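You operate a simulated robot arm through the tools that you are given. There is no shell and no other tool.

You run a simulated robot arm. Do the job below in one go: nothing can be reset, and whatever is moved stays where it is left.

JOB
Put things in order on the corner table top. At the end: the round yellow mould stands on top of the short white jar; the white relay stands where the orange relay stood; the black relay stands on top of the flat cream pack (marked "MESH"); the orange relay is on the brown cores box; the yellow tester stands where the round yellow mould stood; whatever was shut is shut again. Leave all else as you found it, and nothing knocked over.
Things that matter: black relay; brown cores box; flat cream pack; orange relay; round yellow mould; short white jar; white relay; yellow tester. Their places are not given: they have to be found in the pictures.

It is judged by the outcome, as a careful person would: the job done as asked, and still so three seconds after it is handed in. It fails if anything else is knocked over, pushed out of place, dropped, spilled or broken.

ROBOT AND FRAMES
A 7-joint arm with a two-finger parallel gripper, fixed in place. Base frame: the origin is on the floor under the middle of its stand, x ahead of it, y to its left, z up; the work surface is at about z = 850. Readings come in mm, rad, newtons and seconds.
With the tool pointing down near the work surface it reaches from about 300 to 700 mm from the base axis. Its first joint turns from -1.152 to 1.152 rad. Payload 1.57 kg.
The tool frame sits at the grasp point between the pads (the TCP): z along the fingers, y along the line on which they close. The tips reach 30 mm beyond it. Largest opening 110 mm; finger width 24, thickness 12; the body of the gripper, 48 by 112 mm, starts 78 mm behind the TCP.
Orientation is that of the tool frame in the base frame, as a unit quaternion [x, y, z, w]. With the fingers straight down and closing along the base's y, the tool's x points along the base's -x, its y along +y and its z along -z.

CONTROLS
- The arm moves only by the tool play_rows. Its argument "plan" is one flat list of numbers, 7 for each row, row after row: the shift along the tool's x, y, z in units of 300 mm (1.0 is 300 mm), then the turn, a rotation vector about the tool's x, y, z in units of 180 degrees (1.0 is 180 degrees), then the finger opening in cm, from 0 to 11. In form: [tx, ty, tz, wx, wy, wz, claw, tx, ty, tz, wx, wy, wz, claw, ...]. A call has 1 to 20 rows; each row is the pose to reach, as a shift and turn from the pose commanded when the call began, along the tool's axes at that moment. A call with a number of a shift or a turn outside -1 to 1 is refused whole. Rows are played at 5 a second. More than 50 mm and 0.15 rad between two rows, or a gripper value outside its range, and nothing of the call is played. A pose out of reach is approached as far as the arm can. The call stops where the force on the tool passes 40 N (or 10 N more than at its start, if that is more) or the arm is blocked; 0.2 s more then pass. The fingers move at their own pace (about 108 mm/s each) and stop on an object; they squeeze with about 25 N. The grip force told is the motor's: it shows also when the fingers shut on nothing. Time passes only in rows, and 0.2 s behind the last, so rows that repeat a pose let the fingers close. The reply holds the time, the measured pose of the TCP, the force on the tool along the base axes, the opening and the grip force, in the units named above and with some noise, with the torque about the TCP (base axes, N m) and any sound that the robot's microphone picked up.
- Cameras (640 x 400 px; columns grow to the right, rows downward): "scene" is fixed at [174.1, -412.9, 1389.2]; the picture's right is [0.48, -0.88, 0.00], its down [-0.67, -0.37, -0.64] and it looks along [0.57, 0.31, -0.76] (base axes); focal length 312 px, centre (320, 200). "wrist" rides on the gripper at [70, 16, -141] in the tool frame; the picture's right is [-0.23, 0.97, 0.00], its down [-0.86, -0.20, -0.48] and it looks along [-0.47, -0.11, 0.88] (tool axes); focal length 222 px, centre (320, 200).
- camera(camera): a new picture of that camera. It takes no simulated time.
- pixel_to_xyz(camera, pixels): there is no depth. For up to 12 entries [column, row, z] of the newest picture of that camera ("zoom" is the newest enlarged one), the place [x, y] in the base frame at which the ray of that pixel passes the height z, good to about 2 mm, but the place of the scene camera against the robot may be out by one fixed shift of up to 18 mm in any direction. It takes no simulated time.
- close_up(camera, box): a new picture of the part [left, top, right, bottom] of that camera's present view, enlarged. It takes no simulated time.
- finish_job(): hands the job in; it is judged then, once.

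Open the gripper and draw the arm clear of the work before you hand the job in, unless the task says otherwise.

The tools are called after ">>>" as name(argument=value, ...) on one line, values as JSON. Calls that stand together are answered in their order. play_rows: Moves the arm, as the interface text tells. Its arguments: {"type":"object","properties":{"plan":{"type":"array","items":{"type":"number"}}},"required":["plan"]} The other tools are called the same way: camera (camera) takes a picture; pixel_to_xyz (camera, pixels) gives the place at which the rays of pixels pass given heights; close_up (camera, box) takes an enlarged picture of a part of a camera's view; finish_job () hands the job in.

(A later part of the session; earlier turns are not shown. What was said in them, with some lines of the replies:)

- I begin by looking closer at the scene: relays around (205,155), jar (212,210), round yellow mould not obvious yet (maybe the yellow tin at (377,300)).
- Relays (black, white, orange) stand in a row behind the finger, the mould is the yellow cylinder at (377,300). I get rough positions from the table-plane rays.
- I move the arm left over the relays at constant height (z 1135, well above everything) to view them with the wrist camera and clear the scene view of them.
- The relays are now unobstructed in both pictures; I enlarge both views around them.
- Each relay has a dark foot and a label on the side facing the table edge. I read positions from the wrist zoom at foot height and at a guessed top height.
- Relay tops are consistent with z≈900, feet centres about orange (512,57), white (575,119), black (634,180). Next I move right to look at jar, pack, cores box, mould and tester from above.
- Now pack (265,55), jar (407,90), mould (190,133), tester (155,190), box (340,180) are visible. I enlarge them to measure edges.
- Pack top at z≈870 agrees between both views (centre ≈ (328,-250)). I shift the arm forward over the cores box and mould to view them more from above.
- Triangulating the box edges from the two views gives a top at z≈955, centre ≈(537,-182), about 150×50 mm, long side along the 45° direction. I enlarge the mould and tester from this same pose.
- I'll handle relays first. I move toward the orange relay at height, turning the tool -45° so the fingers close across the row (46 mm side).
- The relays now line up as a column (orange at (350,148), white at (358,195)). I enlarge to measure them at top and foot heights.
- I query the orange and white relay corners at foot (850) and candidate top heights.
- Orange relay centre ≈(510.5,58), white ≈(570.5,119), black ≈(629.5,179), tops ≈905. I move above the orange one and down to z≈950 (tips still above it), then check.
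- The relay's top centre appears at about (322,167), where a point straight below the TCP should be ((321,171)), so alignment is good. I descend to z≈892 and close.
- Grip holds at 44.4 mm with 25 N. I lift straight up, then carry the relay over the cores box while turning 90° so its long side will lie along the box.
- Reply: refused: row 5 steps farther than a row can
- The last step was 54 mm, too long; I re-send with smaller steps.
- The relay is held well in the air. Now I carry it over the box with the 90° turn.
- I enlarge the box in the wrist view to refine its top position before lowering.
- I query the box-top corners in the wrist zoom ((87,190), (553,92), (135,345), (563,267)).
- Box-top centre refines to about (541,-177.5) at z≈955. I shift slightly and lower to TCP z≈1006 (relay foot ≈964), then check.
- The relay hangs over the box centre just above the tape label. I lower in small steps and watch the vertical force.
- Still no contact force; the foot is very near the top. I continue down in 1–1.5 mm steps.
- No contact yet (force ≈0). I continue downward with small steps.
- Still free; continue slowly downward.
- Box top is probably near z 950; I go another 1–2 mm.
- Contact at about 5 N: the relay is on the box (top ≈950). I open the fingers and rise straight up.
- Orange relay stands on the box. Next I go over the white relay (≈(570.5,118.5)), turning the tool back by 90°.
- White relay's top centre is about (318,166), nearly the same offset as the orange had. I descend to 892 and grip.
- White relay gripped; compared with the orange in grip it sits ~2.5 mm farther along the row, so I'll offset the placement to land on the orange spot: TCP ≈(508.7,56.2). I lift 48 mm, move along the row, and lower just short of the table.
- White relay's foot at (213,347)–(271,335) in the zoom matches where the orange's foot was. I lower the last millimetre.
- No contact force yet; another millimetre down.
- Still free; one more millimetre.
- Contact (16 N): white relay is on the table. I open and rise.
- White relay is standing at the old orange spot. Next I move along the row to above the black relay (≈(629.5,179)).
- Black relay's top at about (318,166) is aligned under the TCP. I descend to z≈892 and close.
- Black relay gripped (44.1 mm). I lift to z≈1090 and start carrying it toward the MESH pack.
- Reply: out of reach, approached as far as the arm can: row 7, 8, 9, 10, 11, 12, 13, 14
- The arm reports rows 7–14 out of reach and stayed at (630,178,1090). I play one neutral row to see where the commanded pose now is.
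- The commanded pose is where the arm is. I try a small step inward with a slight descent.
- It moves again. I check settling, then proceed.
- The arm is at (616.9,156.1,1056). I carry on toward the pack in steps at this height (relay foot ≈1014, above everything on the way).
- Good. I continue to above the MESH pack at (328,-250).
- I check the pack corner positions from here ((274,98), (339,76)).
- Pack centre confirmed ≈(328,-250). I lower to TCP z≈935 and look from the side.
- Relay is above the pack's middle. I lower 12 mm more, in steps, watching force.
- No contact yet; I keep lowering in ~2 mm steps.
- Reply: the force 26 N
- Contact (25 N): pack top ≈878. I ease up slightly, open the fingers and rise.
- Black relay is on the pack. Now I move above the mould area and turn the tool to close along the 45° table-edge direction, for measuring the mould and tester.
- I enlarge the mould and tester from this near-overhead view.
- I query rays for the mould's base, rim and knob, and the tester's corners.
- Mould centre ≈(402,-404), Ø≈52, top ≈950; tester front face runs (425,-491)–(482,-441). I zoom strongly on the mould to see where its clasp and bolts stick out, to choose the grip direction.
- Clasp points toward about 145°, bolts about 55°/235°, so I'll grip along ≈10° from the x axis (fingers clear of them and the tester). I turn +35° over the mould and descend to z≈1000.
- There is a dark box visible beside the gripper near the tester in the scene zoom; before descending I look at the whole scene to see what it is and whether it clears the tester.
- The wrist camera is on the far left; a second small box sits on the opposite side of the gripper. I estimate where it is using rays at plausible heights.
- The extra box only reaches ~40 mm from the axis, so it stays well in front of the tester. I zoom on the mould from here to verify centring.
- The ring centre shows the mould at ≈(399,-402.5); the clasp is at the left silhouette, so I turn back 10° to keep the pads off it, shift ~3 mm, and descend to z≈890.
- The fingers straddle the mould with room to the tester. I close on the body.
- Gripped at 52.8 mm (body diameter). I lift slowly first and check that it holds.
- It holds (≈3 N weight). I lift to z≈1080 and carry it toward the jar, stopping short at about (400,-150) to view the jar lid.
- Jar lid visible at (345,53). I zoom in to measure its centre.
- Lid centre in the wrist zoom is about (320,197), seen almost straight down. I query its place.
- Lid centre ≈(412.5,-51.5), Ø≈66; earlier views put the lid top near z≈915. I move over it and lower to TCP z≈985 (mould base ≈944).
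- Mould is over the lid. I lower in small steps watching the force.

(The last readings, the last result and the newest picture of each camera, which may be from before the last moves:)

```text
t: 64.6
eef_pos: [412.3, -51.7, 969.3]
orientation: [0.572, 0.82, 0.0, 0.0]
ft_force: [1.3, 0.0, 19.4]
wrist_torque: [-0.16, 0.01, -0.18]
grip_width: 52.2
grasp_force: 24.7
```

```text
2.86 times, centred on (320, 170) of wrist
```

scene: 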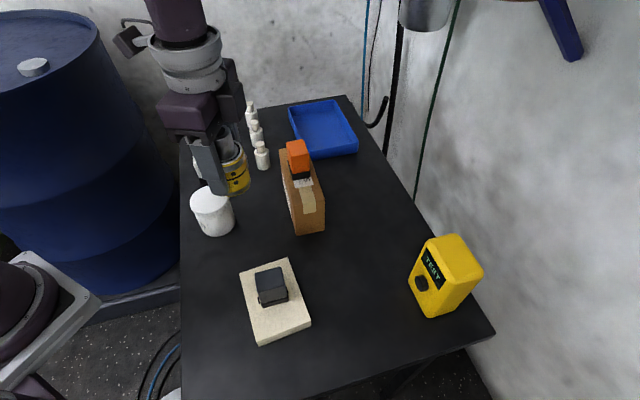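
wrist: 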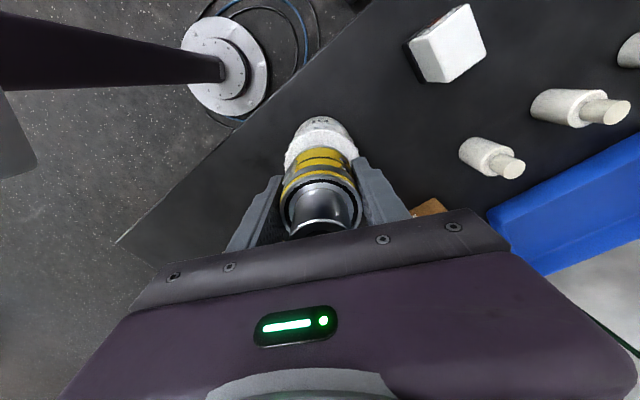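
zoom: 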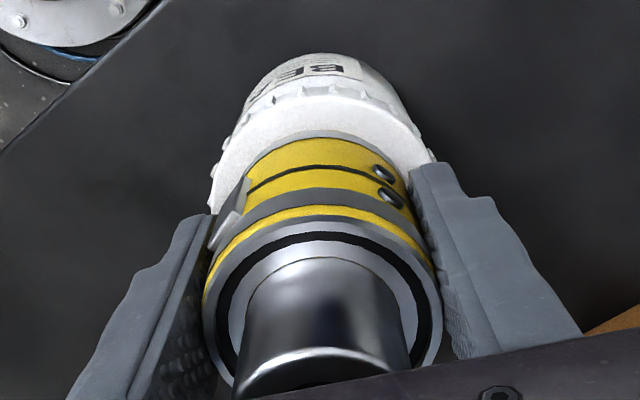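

Contact at ~22 N net: lid top ≈928. Before releasing I check centring by rays at lid height.

>>> pixel_to_xyz(camera="zoom", pixels=[[328, 131, 928], [318, 86, 928], [318, 95, 928], [212, 195, 928], [243, 190, 928], [405, 170, 928], [425, 150, 928]])

>>> close_up(camera="scene", box=[190, 180, 240, 230])

```text
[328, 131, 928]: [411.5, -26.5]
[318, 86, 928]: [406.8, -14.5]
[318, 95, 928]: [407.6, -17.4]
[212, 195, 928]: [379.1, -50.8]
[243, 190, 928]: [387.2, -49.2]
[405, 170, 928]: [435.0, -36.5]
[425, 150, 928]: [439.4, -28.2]
```

```text
8.00 times, centred on (215, 205) of scene
```

zoom: 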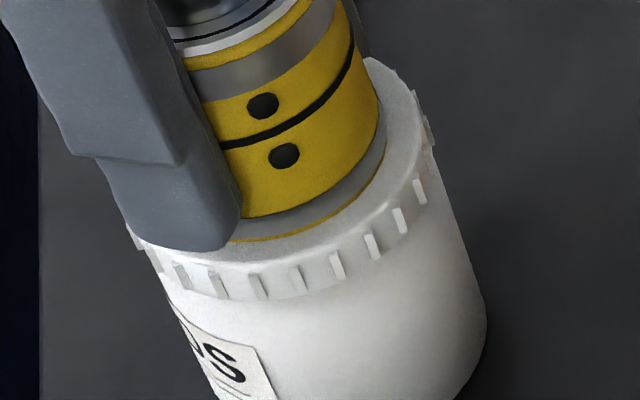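

The mould is within about 3 mm of the lid's centre. I ease up slightly, open, and rise straight up clear of the knob.

>>> play_rows(plan=[0, 0, -0.002, 0, 0, 0, 4, 0, 0, -0.002, 0, 0, 0, 5.4, 0, 0, -0.002, 0, 0, 0, 6.2, 0, 0, -0.002, 0, 0, 0, 7, 0, 0, -0.002, 0, 0, 0, 8, 0, 0, -0.002, 0, 0, 0, 8, 0, 0, -0.08, 0, 0, 0, 8, 0, 0, -0.2, 0, 0, 0, 8, 0, 0, -0.33, 0, 0, 0, 8, 0, 0, -0.46, 0, 0, 0, 8, 0, 0, -0.55, 0, 0, 0, 8, 0, 0, -0.55, 0, 0, 0, 8])

>>> camera(camera="wrist")

>>> camera(camera="scene")

```text
t: 67.2
eef_pos: [409.3, -52.1, 1133.2]
orientation: [0.573, 0.819, 0.0, -0.001]
ft_force: [-0.8, -1.1, 0.3]
wrist_torque: [0.02, 0.02, 0.0]
grip_width: 79.7
grasp_force: 0.0
```

```text
taken
```

wrist: 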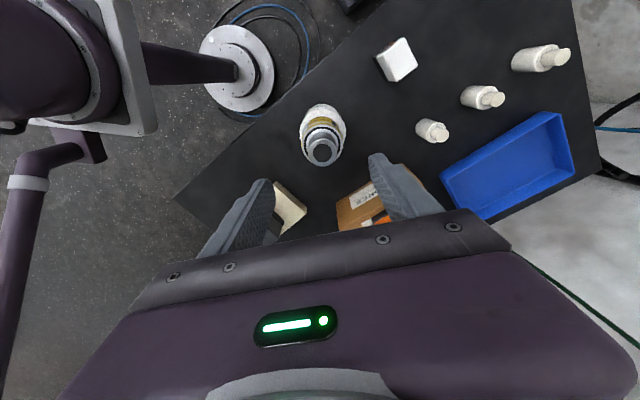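

```text
taken
```

scene: 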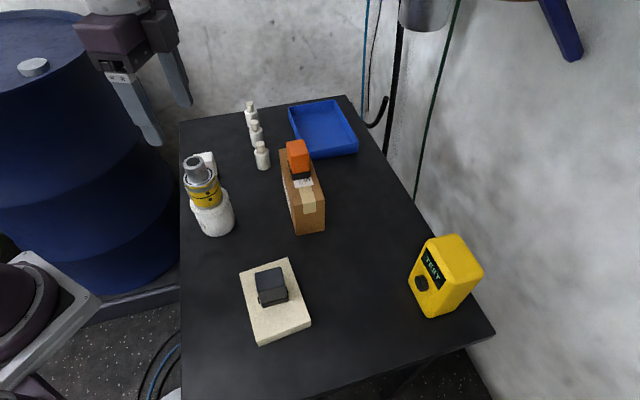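

Mould stands on the jar. Now I go to the tester: first half of the way, turning back to 45° so the fingers will close along its width.

>>> play_rows(plan=[-0.12, -0.04, 0, 0, 0, -0.028, 9, -0.24, -0.08, 0, 0, 0, -0.056, 10, -0.36, -0.118, 0, 0, 0, -0.084, 11, -0.48, -0.157, 0, 0, 0, -0.112, 11, -0.598, -0.196, 0, 0, 0, -0.139, 11, -0.598, -0.196, 0, 0, 0, -0.139, 11])

>>> camera(camera="wrist")

>>> close_up(camera="scene", box=[160, 130, 270, 250])

```text
t: 68.6
eef_pos: [417.1, -240.9, 1132.4]
orientation: [0.381, 0.924, 0.0, 0.001]
ft_force: [0.2, -0.1, 0.5]
wrist_torque: [-0.02, 0.01, 0.0]
grip_width: 110.0
grasp_force: 0.0
```

```text
taken
```

wrist: 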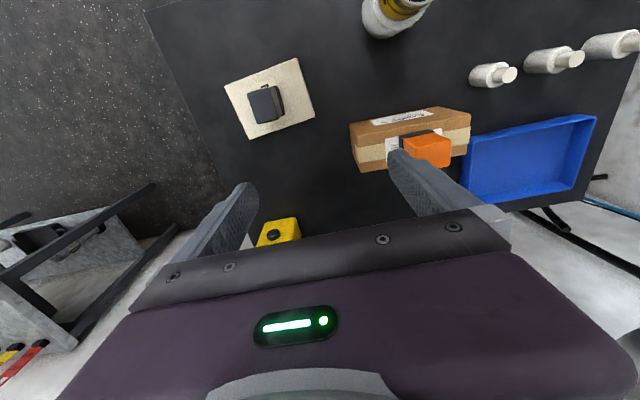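

```text
3.33 times, centred on (215, 190) of scene
```

zoom: 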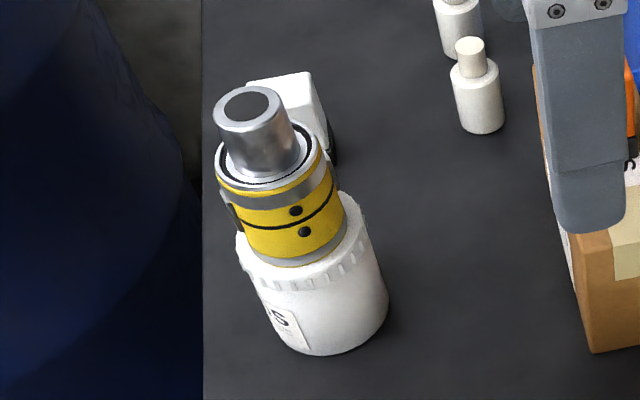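

Mould and jar stand well. I continue toward the tester to about (430,-445).

>>> play_rows(plan=[-0.1, -0.09, 0, 0, 0, 0, 11, -0.2, -0.18, 0, 0, 0, 0, 11, -0.3, -0.27, 0.02, 0, 0, 0, 11, -0.4, -0.36, 0.03, 0, 0, 0, 11, -0.511, -0.455, 0.047, 0, 0, 0, 11, -0.511, -0.455, 0.047, 0, 0, 0, 11])

>>> camera(camera="wrist")

>>> close_up(camera="wrist", box=[260, 100, 400, 240])

```text
t: 70.0
eef_pos: [427.6, -422.8, 1119.6]
orientation: [0.381, 0.924, 0.0, -0.001]
ft_force: [-0.5, -0.9, 0.3]
wrist_torque: [-0.01, -0.03, -0.01]
grip_width: 109.9
grasp_force: 0.1
out of reach, approached as far as the arm can: row 5, 6
```

```text
taken
```

wrist: 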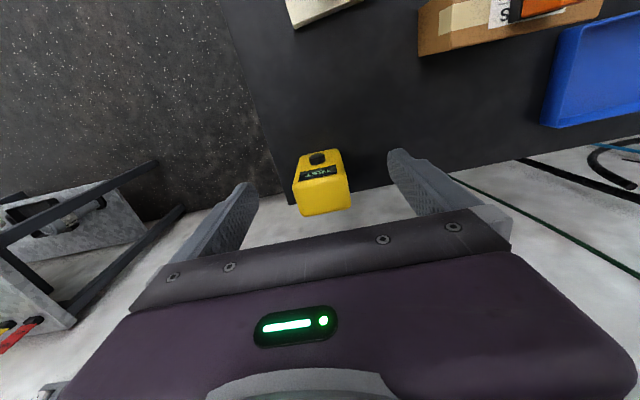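

```text
2.86 times, centred on (330, 170) of wrist
```

zoom: 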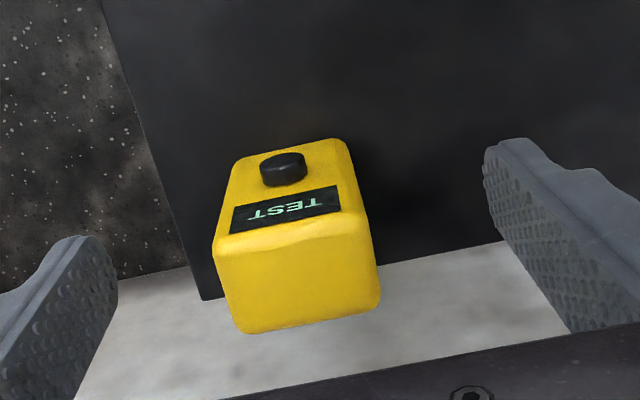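

The whole tester is now visible. I query its bottom front corners and top face corners.

>>> pixel_to_xyz(camera="zoom", pixels=[[238, 158, 850], [342, 139, 850], [213, 248, 970], [368, 222, 970], [380, 303, 970], [240, 333, 970], [213, 248, 985], [368, 222, 985], [380, 303, 985], [240, 333, 985]])

>>> close_up(camera="scene", box=[390, 220, 500, 330])

```text
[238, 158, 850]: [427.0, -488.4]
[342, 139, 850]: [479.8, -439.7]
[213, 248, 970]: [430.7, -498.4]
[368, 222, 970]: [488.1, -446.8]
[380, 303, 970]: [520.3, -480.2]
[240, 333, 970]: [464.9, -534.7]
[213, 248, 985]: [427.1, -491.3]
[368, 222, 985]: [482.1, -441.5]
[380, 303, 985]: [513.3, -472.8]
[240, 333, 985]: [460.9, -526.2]
```

```text
3.64 times, centred on (445, 275) of scene
```

zoom: 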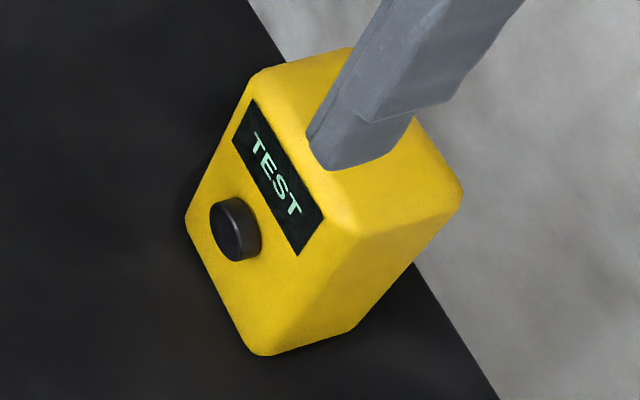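

Tester: ≈75×47 mm, top ≈985, centre ≈(470.5,-482), sides along 45°. High up I'm near the reach limit, so I'll come down in the freed mould spot in front of it and then slide the open fingers around its sides. First a small move back and down, to check the pose.

>>> play_rows(plan=[0.008, -0.02, 0.06, 0, 0, 0, 11, 0.015, -0.04, 0.12, 0, 0, 0, 11, 0.015, -0.04, 0.12, 0, 0, 0, 11])

```text
t: 70.8
eef_pos: [417.7, -428.0, 1084.3]
orientation: [0.381, 0.924, 0.001, 0.0]
ft_force: [-0.1, -0.3, -0.8]
wrist_torque: [0.05, 0.01, 0.01]
grip_width: 110.0
grasp_force: 0.1
```

Pose is as expected. I descend in front of the tester to z≈928 with fully open fingers.

>>> play_rows(plan=[0, 0, 0.13, 0, 0, 0, 11, 0, 0, 0.26, 0, 0, 0, 11, 0, 0, 0.39, 0, 0, 0, 11, 0, 0, 0.52, 0, 0, 0, 11, 0, 0, 0.52, 0, 0, 0, 11])

>>> camera(camera="wrist")

>>> camera(camera="scene")

```text
t: 72.0
eef_pos: [417.2, -428.2, 928.2]
orientation: [0.381, 0.925, 0.0, 0.0]
ft_force: [-0.1, -0.6, 0.7]
wrist_torque: [0.02, -0.01, -0.01]
grip_width: 110.1
grasp_force: 0.2
```

```text
taken
```

wrist: 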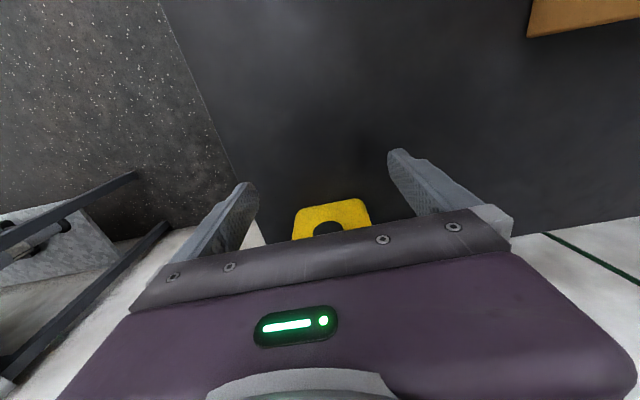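

```text
taken
```

scene: 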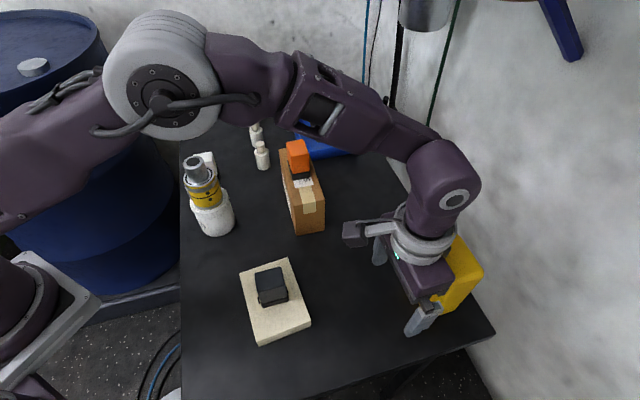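

Aligned: tester at u≈-8 matches the TCP. I slide outward 70 mm so the fingers straddle its sides, slowly.

>>> play_rows(plan=[-0.05, 0, 0, 0, 0, 0, 11, -0.1, 0, 0, 0, 0, 0, 11, -0.15, 0, 0, 0, 0, 0, 11, -0.2, 0, 0, 0, 0, 0, 11, -0.235, 0, 0, 0, 0, 0, 11, -0.235, 0, 0, 0, 0, 0, 11])

>>> camera(camera="wrist")

>>> close_up(camera="scene", box=[360, 170, 520, 340])

```text
t: 73.4
eef_pos: [462.3, -466.1, 924.9]
orientation: [0.371, 0.928, 0.001, -0.004]
ft_force: [0.8, 0.0, -0.5]
wrist_torque: [-0.01, -0.01, 0.02]
grip_width: 110.1
grasp_force: 0.0
out of reach, approached as far as the arm can: row 4, 5, 6
```

```text
taken
```

wrist: 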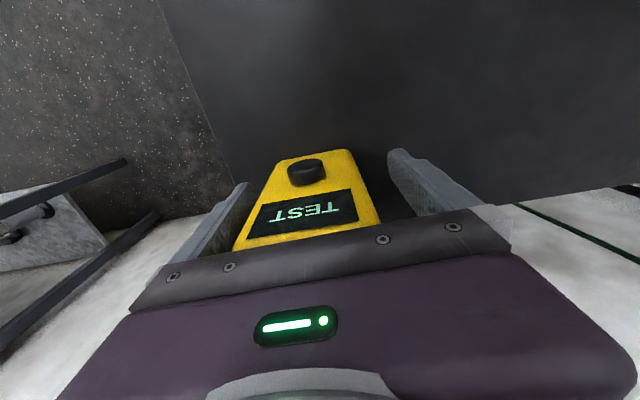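

```text
2.35 times, centred on (440, 255) of scene
```

zoom: 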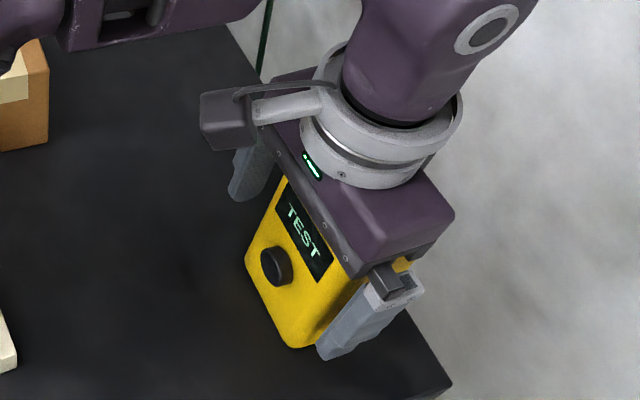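

The reach limit stopped the arm at (462,-466), still ~17 mm short of the tester's centre. I back off 20 mm, centre sideways, and tilt the tool 6° so the wrist stays nearer the base.

>>> play_rows(plan=[0.033, -0.008, 0, 0, -0.017, 0.003, 11, 0.067, -0.017, 0, 0, -0.0333, 0.0067, 11, 0.067, -0.017, 0, 0, -0.0333, 0.0067, 11, 0.067, -0.017, 0, 0, -0.0333, 0.0067, 11])

>>> close_up(camera="scene", box=[360, 170, 520, 340])

```text
t: 74.4
eef_pos: [443.7, -454.7, 926.1]
orientation: [0.391, 0.919, -0.02, 0.048]
ft_force: [-1.2, -0.2, 0.0]
wrist_torque: [0.01, 0.02, -0.03]
grip_width: 110.2
grasp_force: 0.0
out of reach, approached as far as the arm can: row 1, 2
```

```text
2.35 times, centred on (440, 255) of scene
```

zoom: 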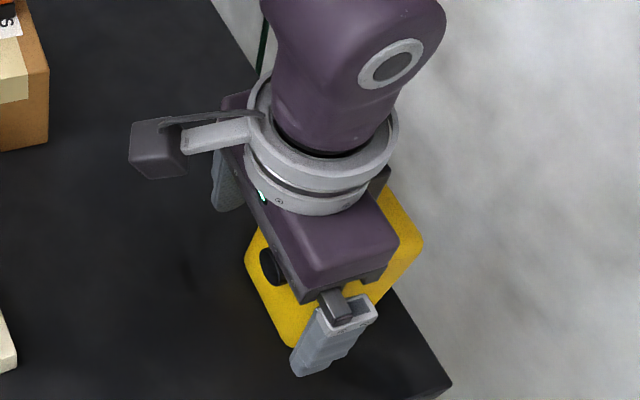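

Tilted 6° at (443.7,-454.7), no tilt problems. I extend 36 mm outward horizontally toward the tester's centre.

>>> play_rows(plan=[-0.04, 0, 0.0042, 0, 0, 0, 11, -0.08, 0, 0.0084, 0, 0, 0, 11, -0.119, 0, 0.0125, 0, 0, 0, 11, -0.119, 0, 0.0125, 0, 0, 0, 11])

>>> camera(camera="wrist")

>>> close_up(camera="scene", box=[360, 170, 520, 340])

```text
t: 75.4
eef_pos: [470.2, -481.2, 926.5]
orientation: [0.391, 0.919, -0.02, 0.048]
ft_force: [-0.4, 0.0, 0.3]
wrist_torque: [-0.03, 0.02, -0.01]
grip_width: 110.3
grasp_force: 0.1
```

```text
taken
```

wrist: 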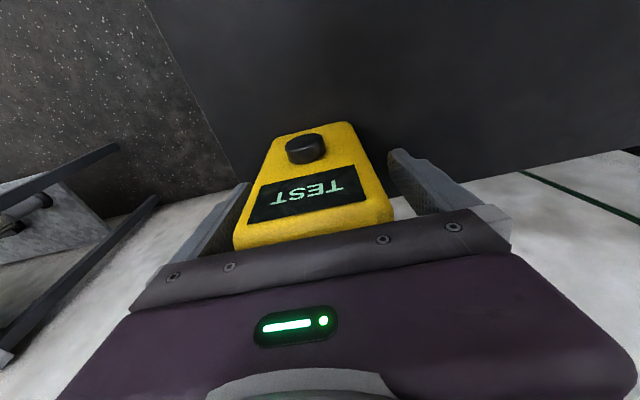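

```text
2.35 times, centred on (440, 255) of scene
```

zoom: 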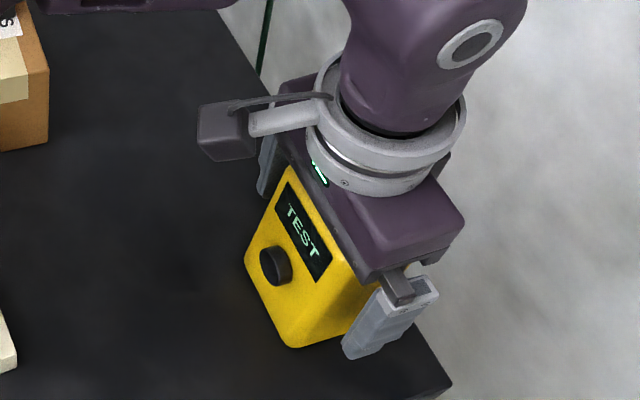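

I'm at the tester's centre. I zoom in to check the gap on each side before closing.

>>> close_up(camera="wrist", box=[200, 110, 460, 270])

>>> close_up(camera="scene", box=[400, 220, 490, 330])

```text
2.46 times, centred on (330, 190) of wrist
```

zoom: 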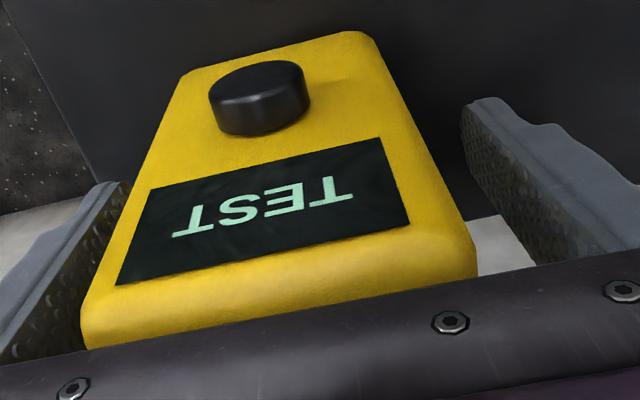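

```text
3.64 times, centred on (445, 275) of scene
```

zoom: 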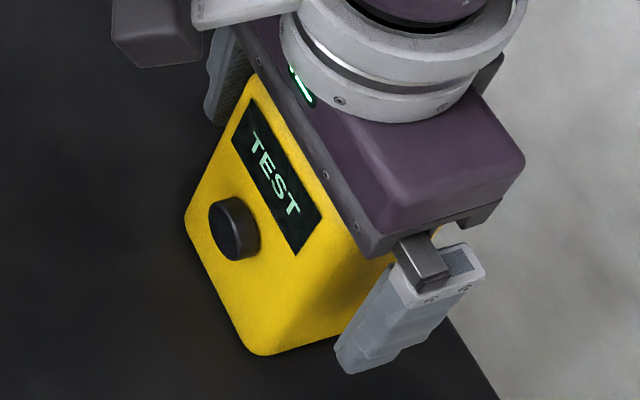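

The tester is centred between the fingers within ~3 mm. I close gently onto its sides.

>>> play_rows(plan=[0, 0, 0, 0, 0, 0, 9.5, 0, 0, 0, 0, 0, 0, 8.5, 0, 0, 0, 0, 0, 0, 7.8, 0, 0, 0, 0, 0, 0, 7, 0, 0, 0, 0, 0, 0, 6.5, 0, 0, 0, 0, 0, 0, 6.5])

>>> camera(camera="wrist")

>>> close_up(camera="scene", box=[400, 220, 490, 330])

```text
t: 76.8
eef_pos: [469.8, -480.8, 927.4]
orientation: [0.39, 0.919, -0.02, 0.048]
ft_force: [-1.4, -0.2, 0.6]
wrist_torque: [-0.17, 0.26, -0.01]
grip_width: 78.1
grasp_force: 25.4
```

```text
taken
```

wrist: 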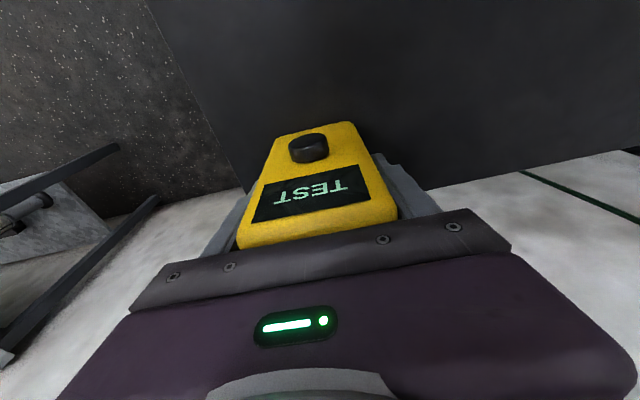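

```text
3.64 times, centred on (445, 275) of scene
```

zoom: 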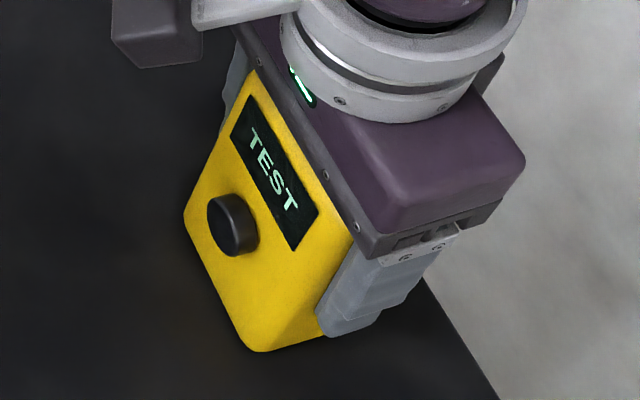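

Gripped at 78 mm. I lift just 8 mm vertically and check the load and that it hangs straight.

>>> play_rows(plan=[-0.0014, 0, -0.0133, 0, 0, 0, 6.5, -0.0028, 0, -0.0265, 0, 0, 0, 6.5, -0.0028, 0, -0.0265, 0, 0, 0, 6.5])

>>> camera(camera="wrist")

>>> close_up(camera="scene", box=[380, 210, 500, 340])

```text
t: 77.6
eef_pos: [469.1, -480.8, 935.0]
orientation: [0.39, 0.919, -0.02, 0.048]
ft_force: [0.0, -1.1, -3.7]
wrist_torque: [0.04, 0.06, 0.0]
grip_width: 77.8
grasp_force: 24.9
```

```text
taken
```

wrist: 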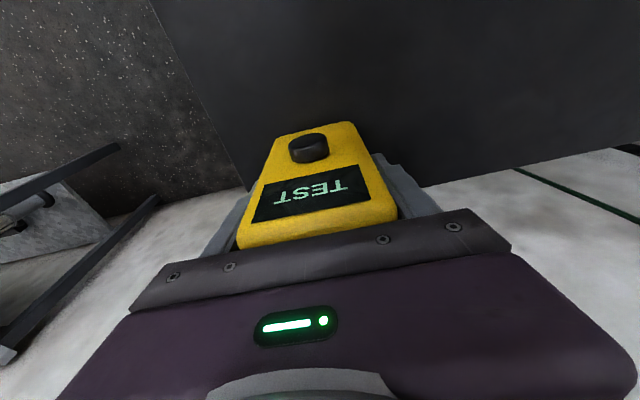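

```text
3.08 times, centred on (440, 275) of scene
```

zoom: 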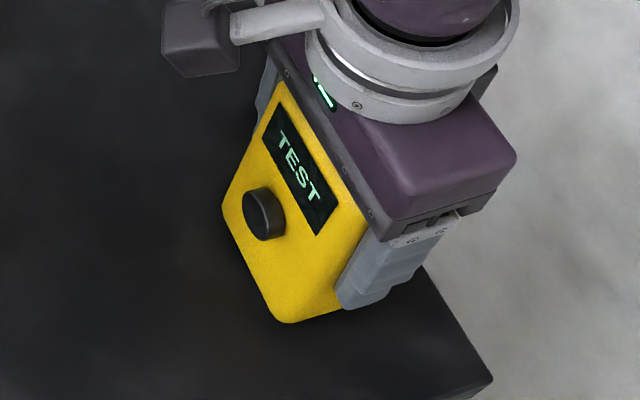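

It holds and hangs straight (≈4 N). I lift 14 mm more and draw it inward ~104 mm to over the mould's old place (400.5,-402.7).

>>> play_rows(plan=[-0.0025, 0, -0.0232, 0, 0, 0, 6.5, -0.0049, 0, -0.0464, 0, 0, 0, 6.5, 0.0816, 0.004, -0.0554, 0, 0, 0, 6.5, 0.168, 0.008, -0.0645, 0, 0, 0, 6.5, 0.2544, 0.012, -0.0736, 0, 0, 0, 6.5, 0.3408, 0.0153, -0.0826, 0, 0, 0, 6.5, 0.3408, 0.0153, -0.0826, 0, 0, 0, 6.5])

>>> camera(camera="wrist")

>>> camera(camera="scene")

```text
t: 79.2
eef_pos: [399.8, -399.3, 949.8]
orientation: [0.39, 0.919, -0.02, 0.048]
ft_force: [-1.0, -0.4, -3.8]
wrist_torque: [0.01, 0.01, 0.02]
grip_width: 78.3
grasp_force: 25.3
```

```text
taken
```

wrist: 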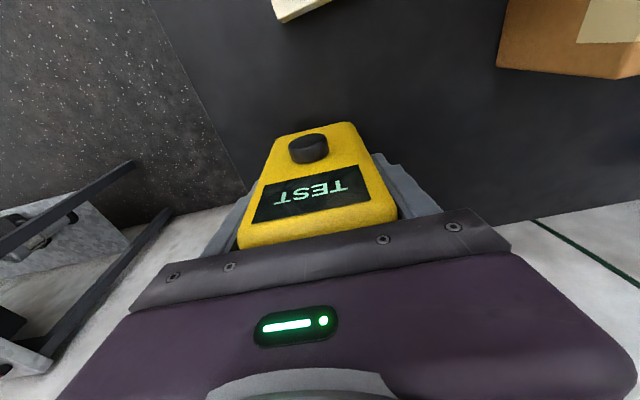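

```text
taken
```

scene: 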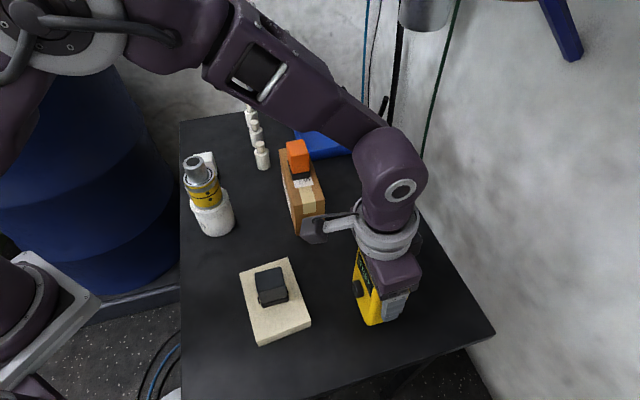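

I check the tester's front bottom edge position ((279,138)–(352,122)) at its present bottom height ≈872.

>>> close_up(camera="wrist", box=[220, 100, 420, 260])

>>> pixel_to_xyz(camera="wrist", pixels=[[276, 138, 872], [353, 122, 872], [276, 138, 880], [353, 122, 880], [239, 246, 1008], [396, 217, 1008]])

>>> close_up(camera="scene", box=[320, 210, 450, 340])

```text
2.50 times, centred on (320, 180) of wrist
```

zoom: 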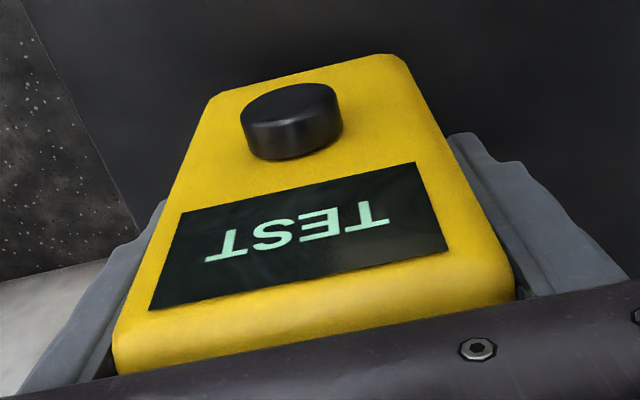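

```text
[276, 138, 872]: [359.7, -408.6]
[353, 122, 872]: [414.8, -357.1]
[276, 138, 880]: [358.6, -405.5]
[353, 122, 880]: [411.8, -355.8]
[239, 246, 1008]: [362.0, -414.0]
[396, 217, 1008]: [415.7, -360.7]
```

```text
3.08 times, centred on (385, 275) of scene
```

zoom: 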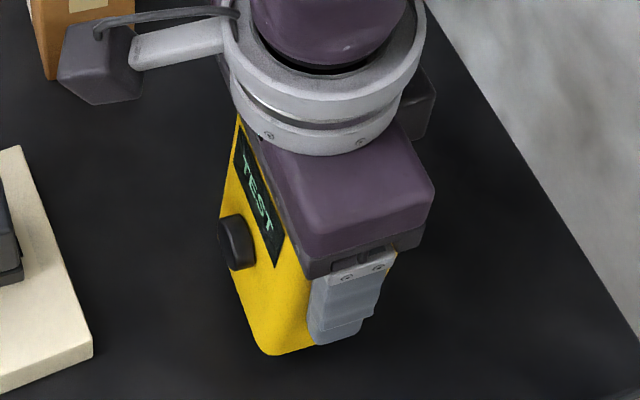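

The tester is within ~3 mm of the target; I nudge 2 mm and lower 18 mm, then creep to contact.

>>> play_rows(plan=[0.002, -0.007, 0.02, 0, 0, 0, 6.5, 0.0042, -0.007, 0.04, 0, 0, 0, 6.5, 0.0063, -0.007, 0.0597, 0, 0, 0, 6.5, 0.0063, -0.007, 0.0597, 0, 0, 0, 6.5])

>>> close_up(camera="scene", box=[320, 210, 450, 340])

```text
t: 80.2
eef_pos: [399.3, -402.2, 931.0]
orientation: [0.39, 0.919, -0.02, 0.049]
ft_force: [-0.3, -0.1, -3.6]
wrist_torque: [0.0, 0.02, 0.01]
grip_width: 77.7
grasp_force: 25.1
```

```text
3.08 times, centred on (385, 275) of scene
```

zoom: 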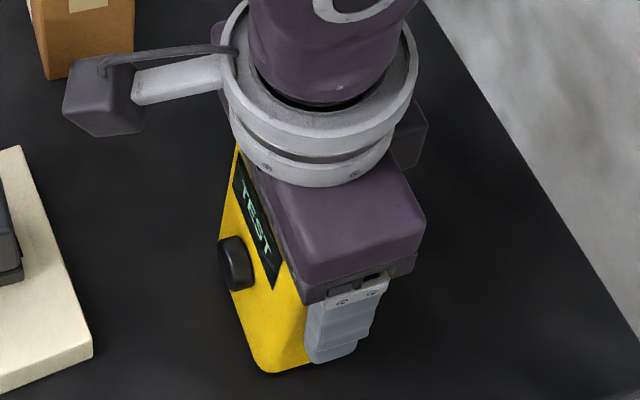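

Still hanging (−3.6 N). I creep down 2 mm, watching for contact.

>>> play_rows(plan=[0.0004, 0, 0.0035, 0, 0, 0, 6.5, 0.0007, 0, 0.0066, 0, 0, 0, 6.5, 0.0007, 0, 0.0066, 0, 0, 0, 6.5])

```text
t: 81.0
eef_pos: [398.4, -404.1, 928.4]
orientation: [0.391, 0.919, -0.02, 0.049]
ft_force: [0.8, 0.9, -3.6]
wrist_torque: [0.02, 0.01, 0.01]
grip_width: 77.6
grasp_force: 25.1
```

No contact yet; another 1.5 mm.

>>> play_rows(plan=[0.0003, 0, 0.0025, 0, 0, 0, 6.5, 0.0005, 0, 0.005, 0, 0, 0, 6.5, 0.0005, 0, 0.005, 0, 0, 0, 6.5])

```text
t: 81.8
eef_pos: [397.7, -403.4, 925.7]
orientation: [0.39, 0.919, -0.021, 0.048]
ft_force: [0.1, 0.9, -1.4]
wrist_torque: [-0.09, 0.04, 0.01]
grip_width: 77.8
grasp_force: 25.0
```

Contact is beginning (−1.4 N). Another 0.6 mm.

>>> play_rows(plan=[0.0002, 0, 0.002, 0, 0, 0, 6.5, 0.0002, 0, 0.002, 0, 0, 0, 6.5])

>>> close_up(camera="scene", box=[340, 230, 430, 340])

```text
t: 82.4
eef_pos: [398.6, -403.4, 928.1]
orientation: [0.39, 0.919, -0.021, 0.049]
ft_force: [-2.6, -2.9, 11.7]
wrist_torque: [0.31, 0.27, 0.08]
grip_width: 78.0
grasp_force: 25.1
```

```text
3.64 times, centred on (385, 285) of scene
```

zoom: 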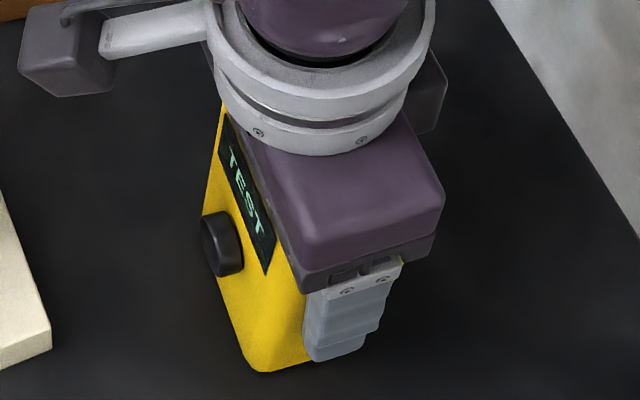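

Tester is seated (15 N net). I open the fingers fully and rise straight up.

>>> play_rows(plan=[0, 0, -0.001, 0, 0, 0, 6.5, 0, 0, -0.001, 0, 0, 0, 8, 0, 0, -0.001, 0, 0, 0, 9, 0, 0, -0.001, 0, 0, 0, 10, 0, 0, -0.001, 0, 0, 0, 11, 0, 0, -0.001, 0, 0, 0, 11, -0.0105, 0, -0.1, 0, 0, 0, 11, -0.021, 0, -0.2, 0, 0, 0, 11, -0.0315, 0, -0.3, 0, 0, 0, 11, -0.042, 0, -0.4, 0, 0, 0, 11, -0.052, 0, -0.497, 0, 0, 0, 11, -0.052, 0, -0.497, 0, 0, 0, 11])

>>> camera(camera="wrist")

>>> camera(camera="scene")

```text
t: 85.0
eef_pos: [395.9, -404.7, 1078.2]
orientation: [0.39, 0.919, -0.018, 0.049]
ft_force: [0.5, -0.7, 0.1]
wrist_torque: [0.0, 0.03, -0.02]
grip_width: 110.1
grasp_force: 0.0
```

```text
taken
```

wrist: 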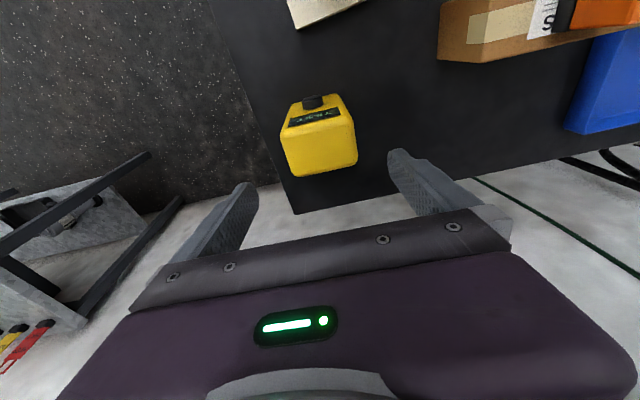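

```text
taken
```

scene: 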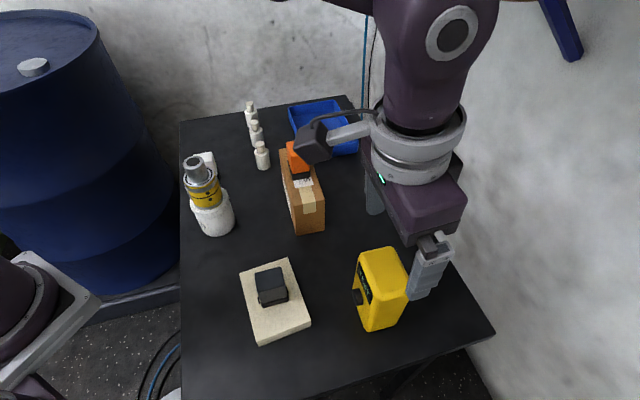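

Tester stands upright. I measure where it stands from this view.

>>> close_up(camera="wrist", box=[260, 80, 380, 190])

>>> close_up(camera="scene", box=[320, 210, 450, 340])

```text
3.64 times, centred on (320, 135) of wrist
```

zoom: 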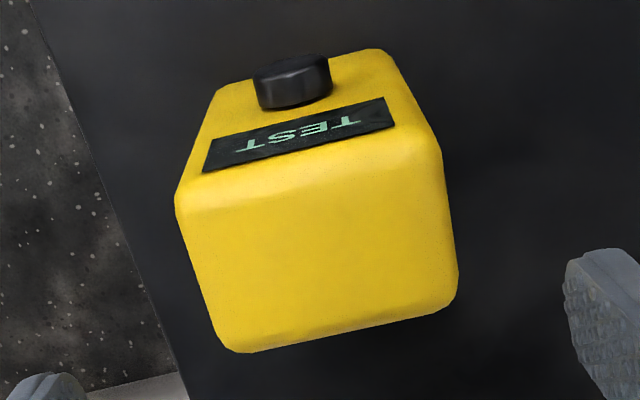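

```text
3.08 times, centred on (385, 275) of scene
```

zoom: 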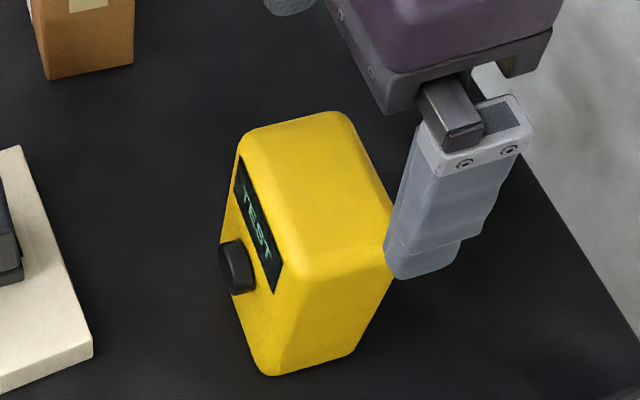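

The top face corners in the wrist zoom are about (177,200), (440,152), (457,300), (232,352), and the bottom front edge (215,90)–(385,50); I query them.

>>> close_up(camera="wrist", box=[260, 80, 380, 190])

>>> pixel_to_xyz(camera="zoom", pixels=[[177, 200, 982], [440, 152, 982], [457, 300, 982], [232, 352, 982], [215, 88, 850], [387, 50, 850]])

```text
3.64 times, centred on (320, 135) of wrist
```

zoom: 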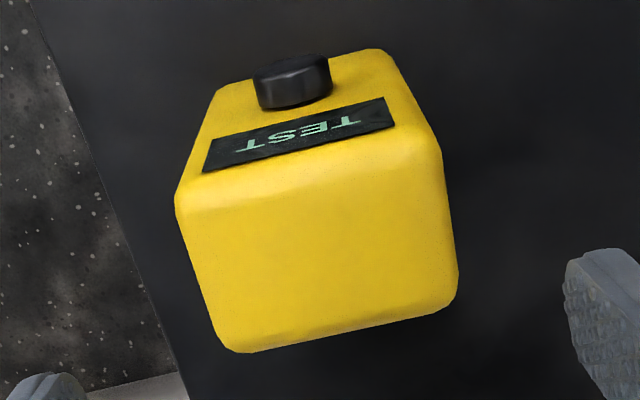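

```text
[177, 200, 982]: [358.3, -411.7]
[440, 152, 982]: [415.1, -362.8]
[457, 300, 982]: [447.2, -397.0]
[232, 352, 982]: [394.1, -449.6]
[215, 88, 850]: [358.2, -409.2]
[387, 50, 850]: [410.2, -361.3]
```

Tester centre ≈(402,-403), right where the mould stood. Now I draw the arm up and back toward its starting area, clear of everything.

>>> play_rows(plan=[-0.0105, 0, -0.0995, 0, 0, 0, 11, 0.0841, 0.0686, -0.1176, 0, 0.0048, 0, 11, 0.1787, 0.1372, -0.1357, 0, 0.0095, 0, 11, 0.2733, 0.2058, -0.1538, 0, 0.0143, 0, 11, 0.3679, 0.2744, -0.1719, 0, 0.019, 0, 11, 0.4625, 0.343, -0.19, 0, 0.0238, 0, 11, 0.5571, 0.4116, -0.2081, 0, 0.0286, 0, 11, 0.652, 0.48, -0.226, 0, 0.0333, 0, 11, 0.652, 0.48, -0.226, 0, 0.0333, 0, 11])

>>> camera(camera="scene")

>>> camera(camera="wrist")

```text
t: 87.0
eef_pos: [362.5, -157.6, 1121.7]
orientation: [0.391, 0.92, 0.001, 0.0]
ft_force: [0.6, -0.4, 0.1]
wrist_torque: [-0.02, -0.02, 0.01]
grip_width: 110.0
grasp_force: 0.1
```

```text
taken
```

scene: 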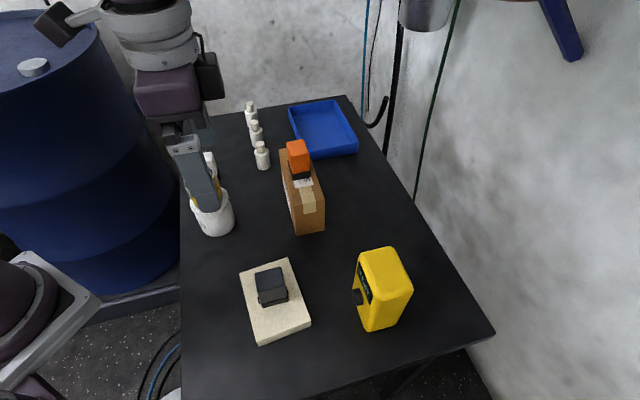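

```text
taken
```

wrist: 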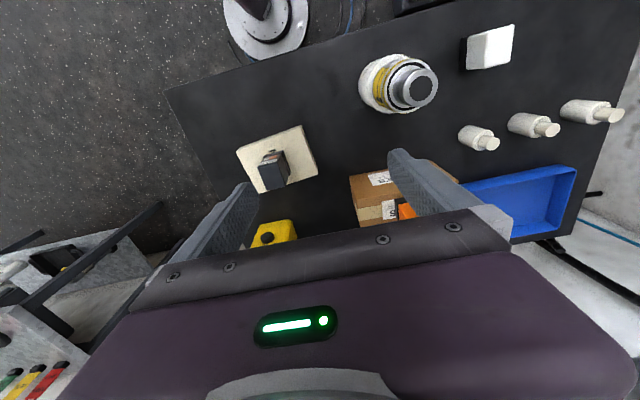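

Everything looks in place; I shift the arm a bit farther from the mould stack (toward −y, higher) and take a final look.

>>> play_rows(plan=[-0.09, -0.09, -0.04, 0, 0, 0, 11, -0.18, -0.18, -0.08, 0, 0, 0, 11, -0.2, -0.27, -0.1, 0, 0, 0, 11, -0.2, -0.27, -0.1, 0, 0, 0, 11])

>>> camera(camera="scene")

>>> close_up(camera="scene", box=[170, 90, 340, 250])

>>> close_up(camera="scene", box=[220, 230, 430, 360])

```text
t: 88.0
eef_pos: [346.7, -259.9, 1151.9]
orientation: [0.392, 0.92, 0.0, 0.001]
ft_force: [-0.6, 0.0, -0.3]
wrist_torque: [0.03, -0.01, -0.02]
grip_width: 110.4
grasp_force: 0.0
```

```text
taken
```

scene: 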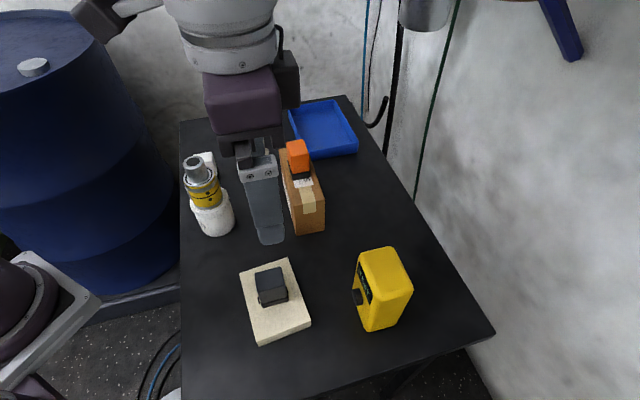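

```text
2.50 times, centred on (255, 170) of scene
```

zoom: 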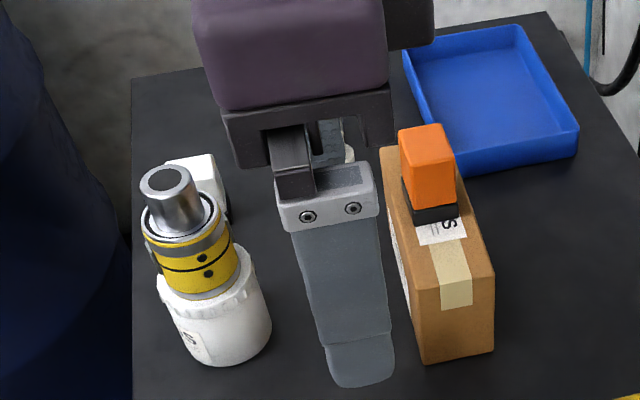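

```text
3.05 times, centred on (325, 295) of scene
```

zoom: 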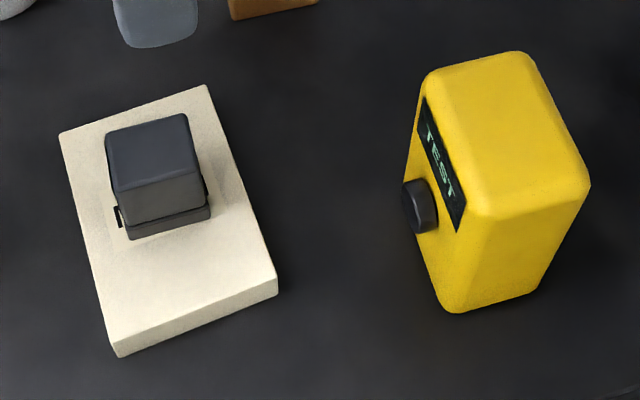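

All placements check out: mould on the jar, white relay at the old orange spot, black relay on the pack, orange relay on the cores box, tester at the mould's old spot; the bottles and tray are unmoved, nothing shut was opened, and the gripper is open and clear. I hand the job in.

>>> finish_job()

```text
The job is handed in.
```

I finished the job and handed it in; I don't have the judge's result. My last pictures show everything standing where it should be:

- **Round yellow mould:** it stands on top of the short white jar, about 3 mm off the lid's centre.
- **White relay:** it stands where the orange relay stood. In the scene view its foot lines up with where the orange relay's foot was.
- **Black relay:** it stands near the middle of the flat cream "MESH" pack.
- **Orange relay:** it stands upright on the brown cores box. I turned it 90° so its longer side runs along the box.
- **Yellow tester:** it stands upright where the mould stood, within about 3 mm by my measurement.

I opened nothing, so the jar's lid is still on. The bottles and the blue tray are where they were, and nothing was knocked over. The gripper is open and held well above the table.
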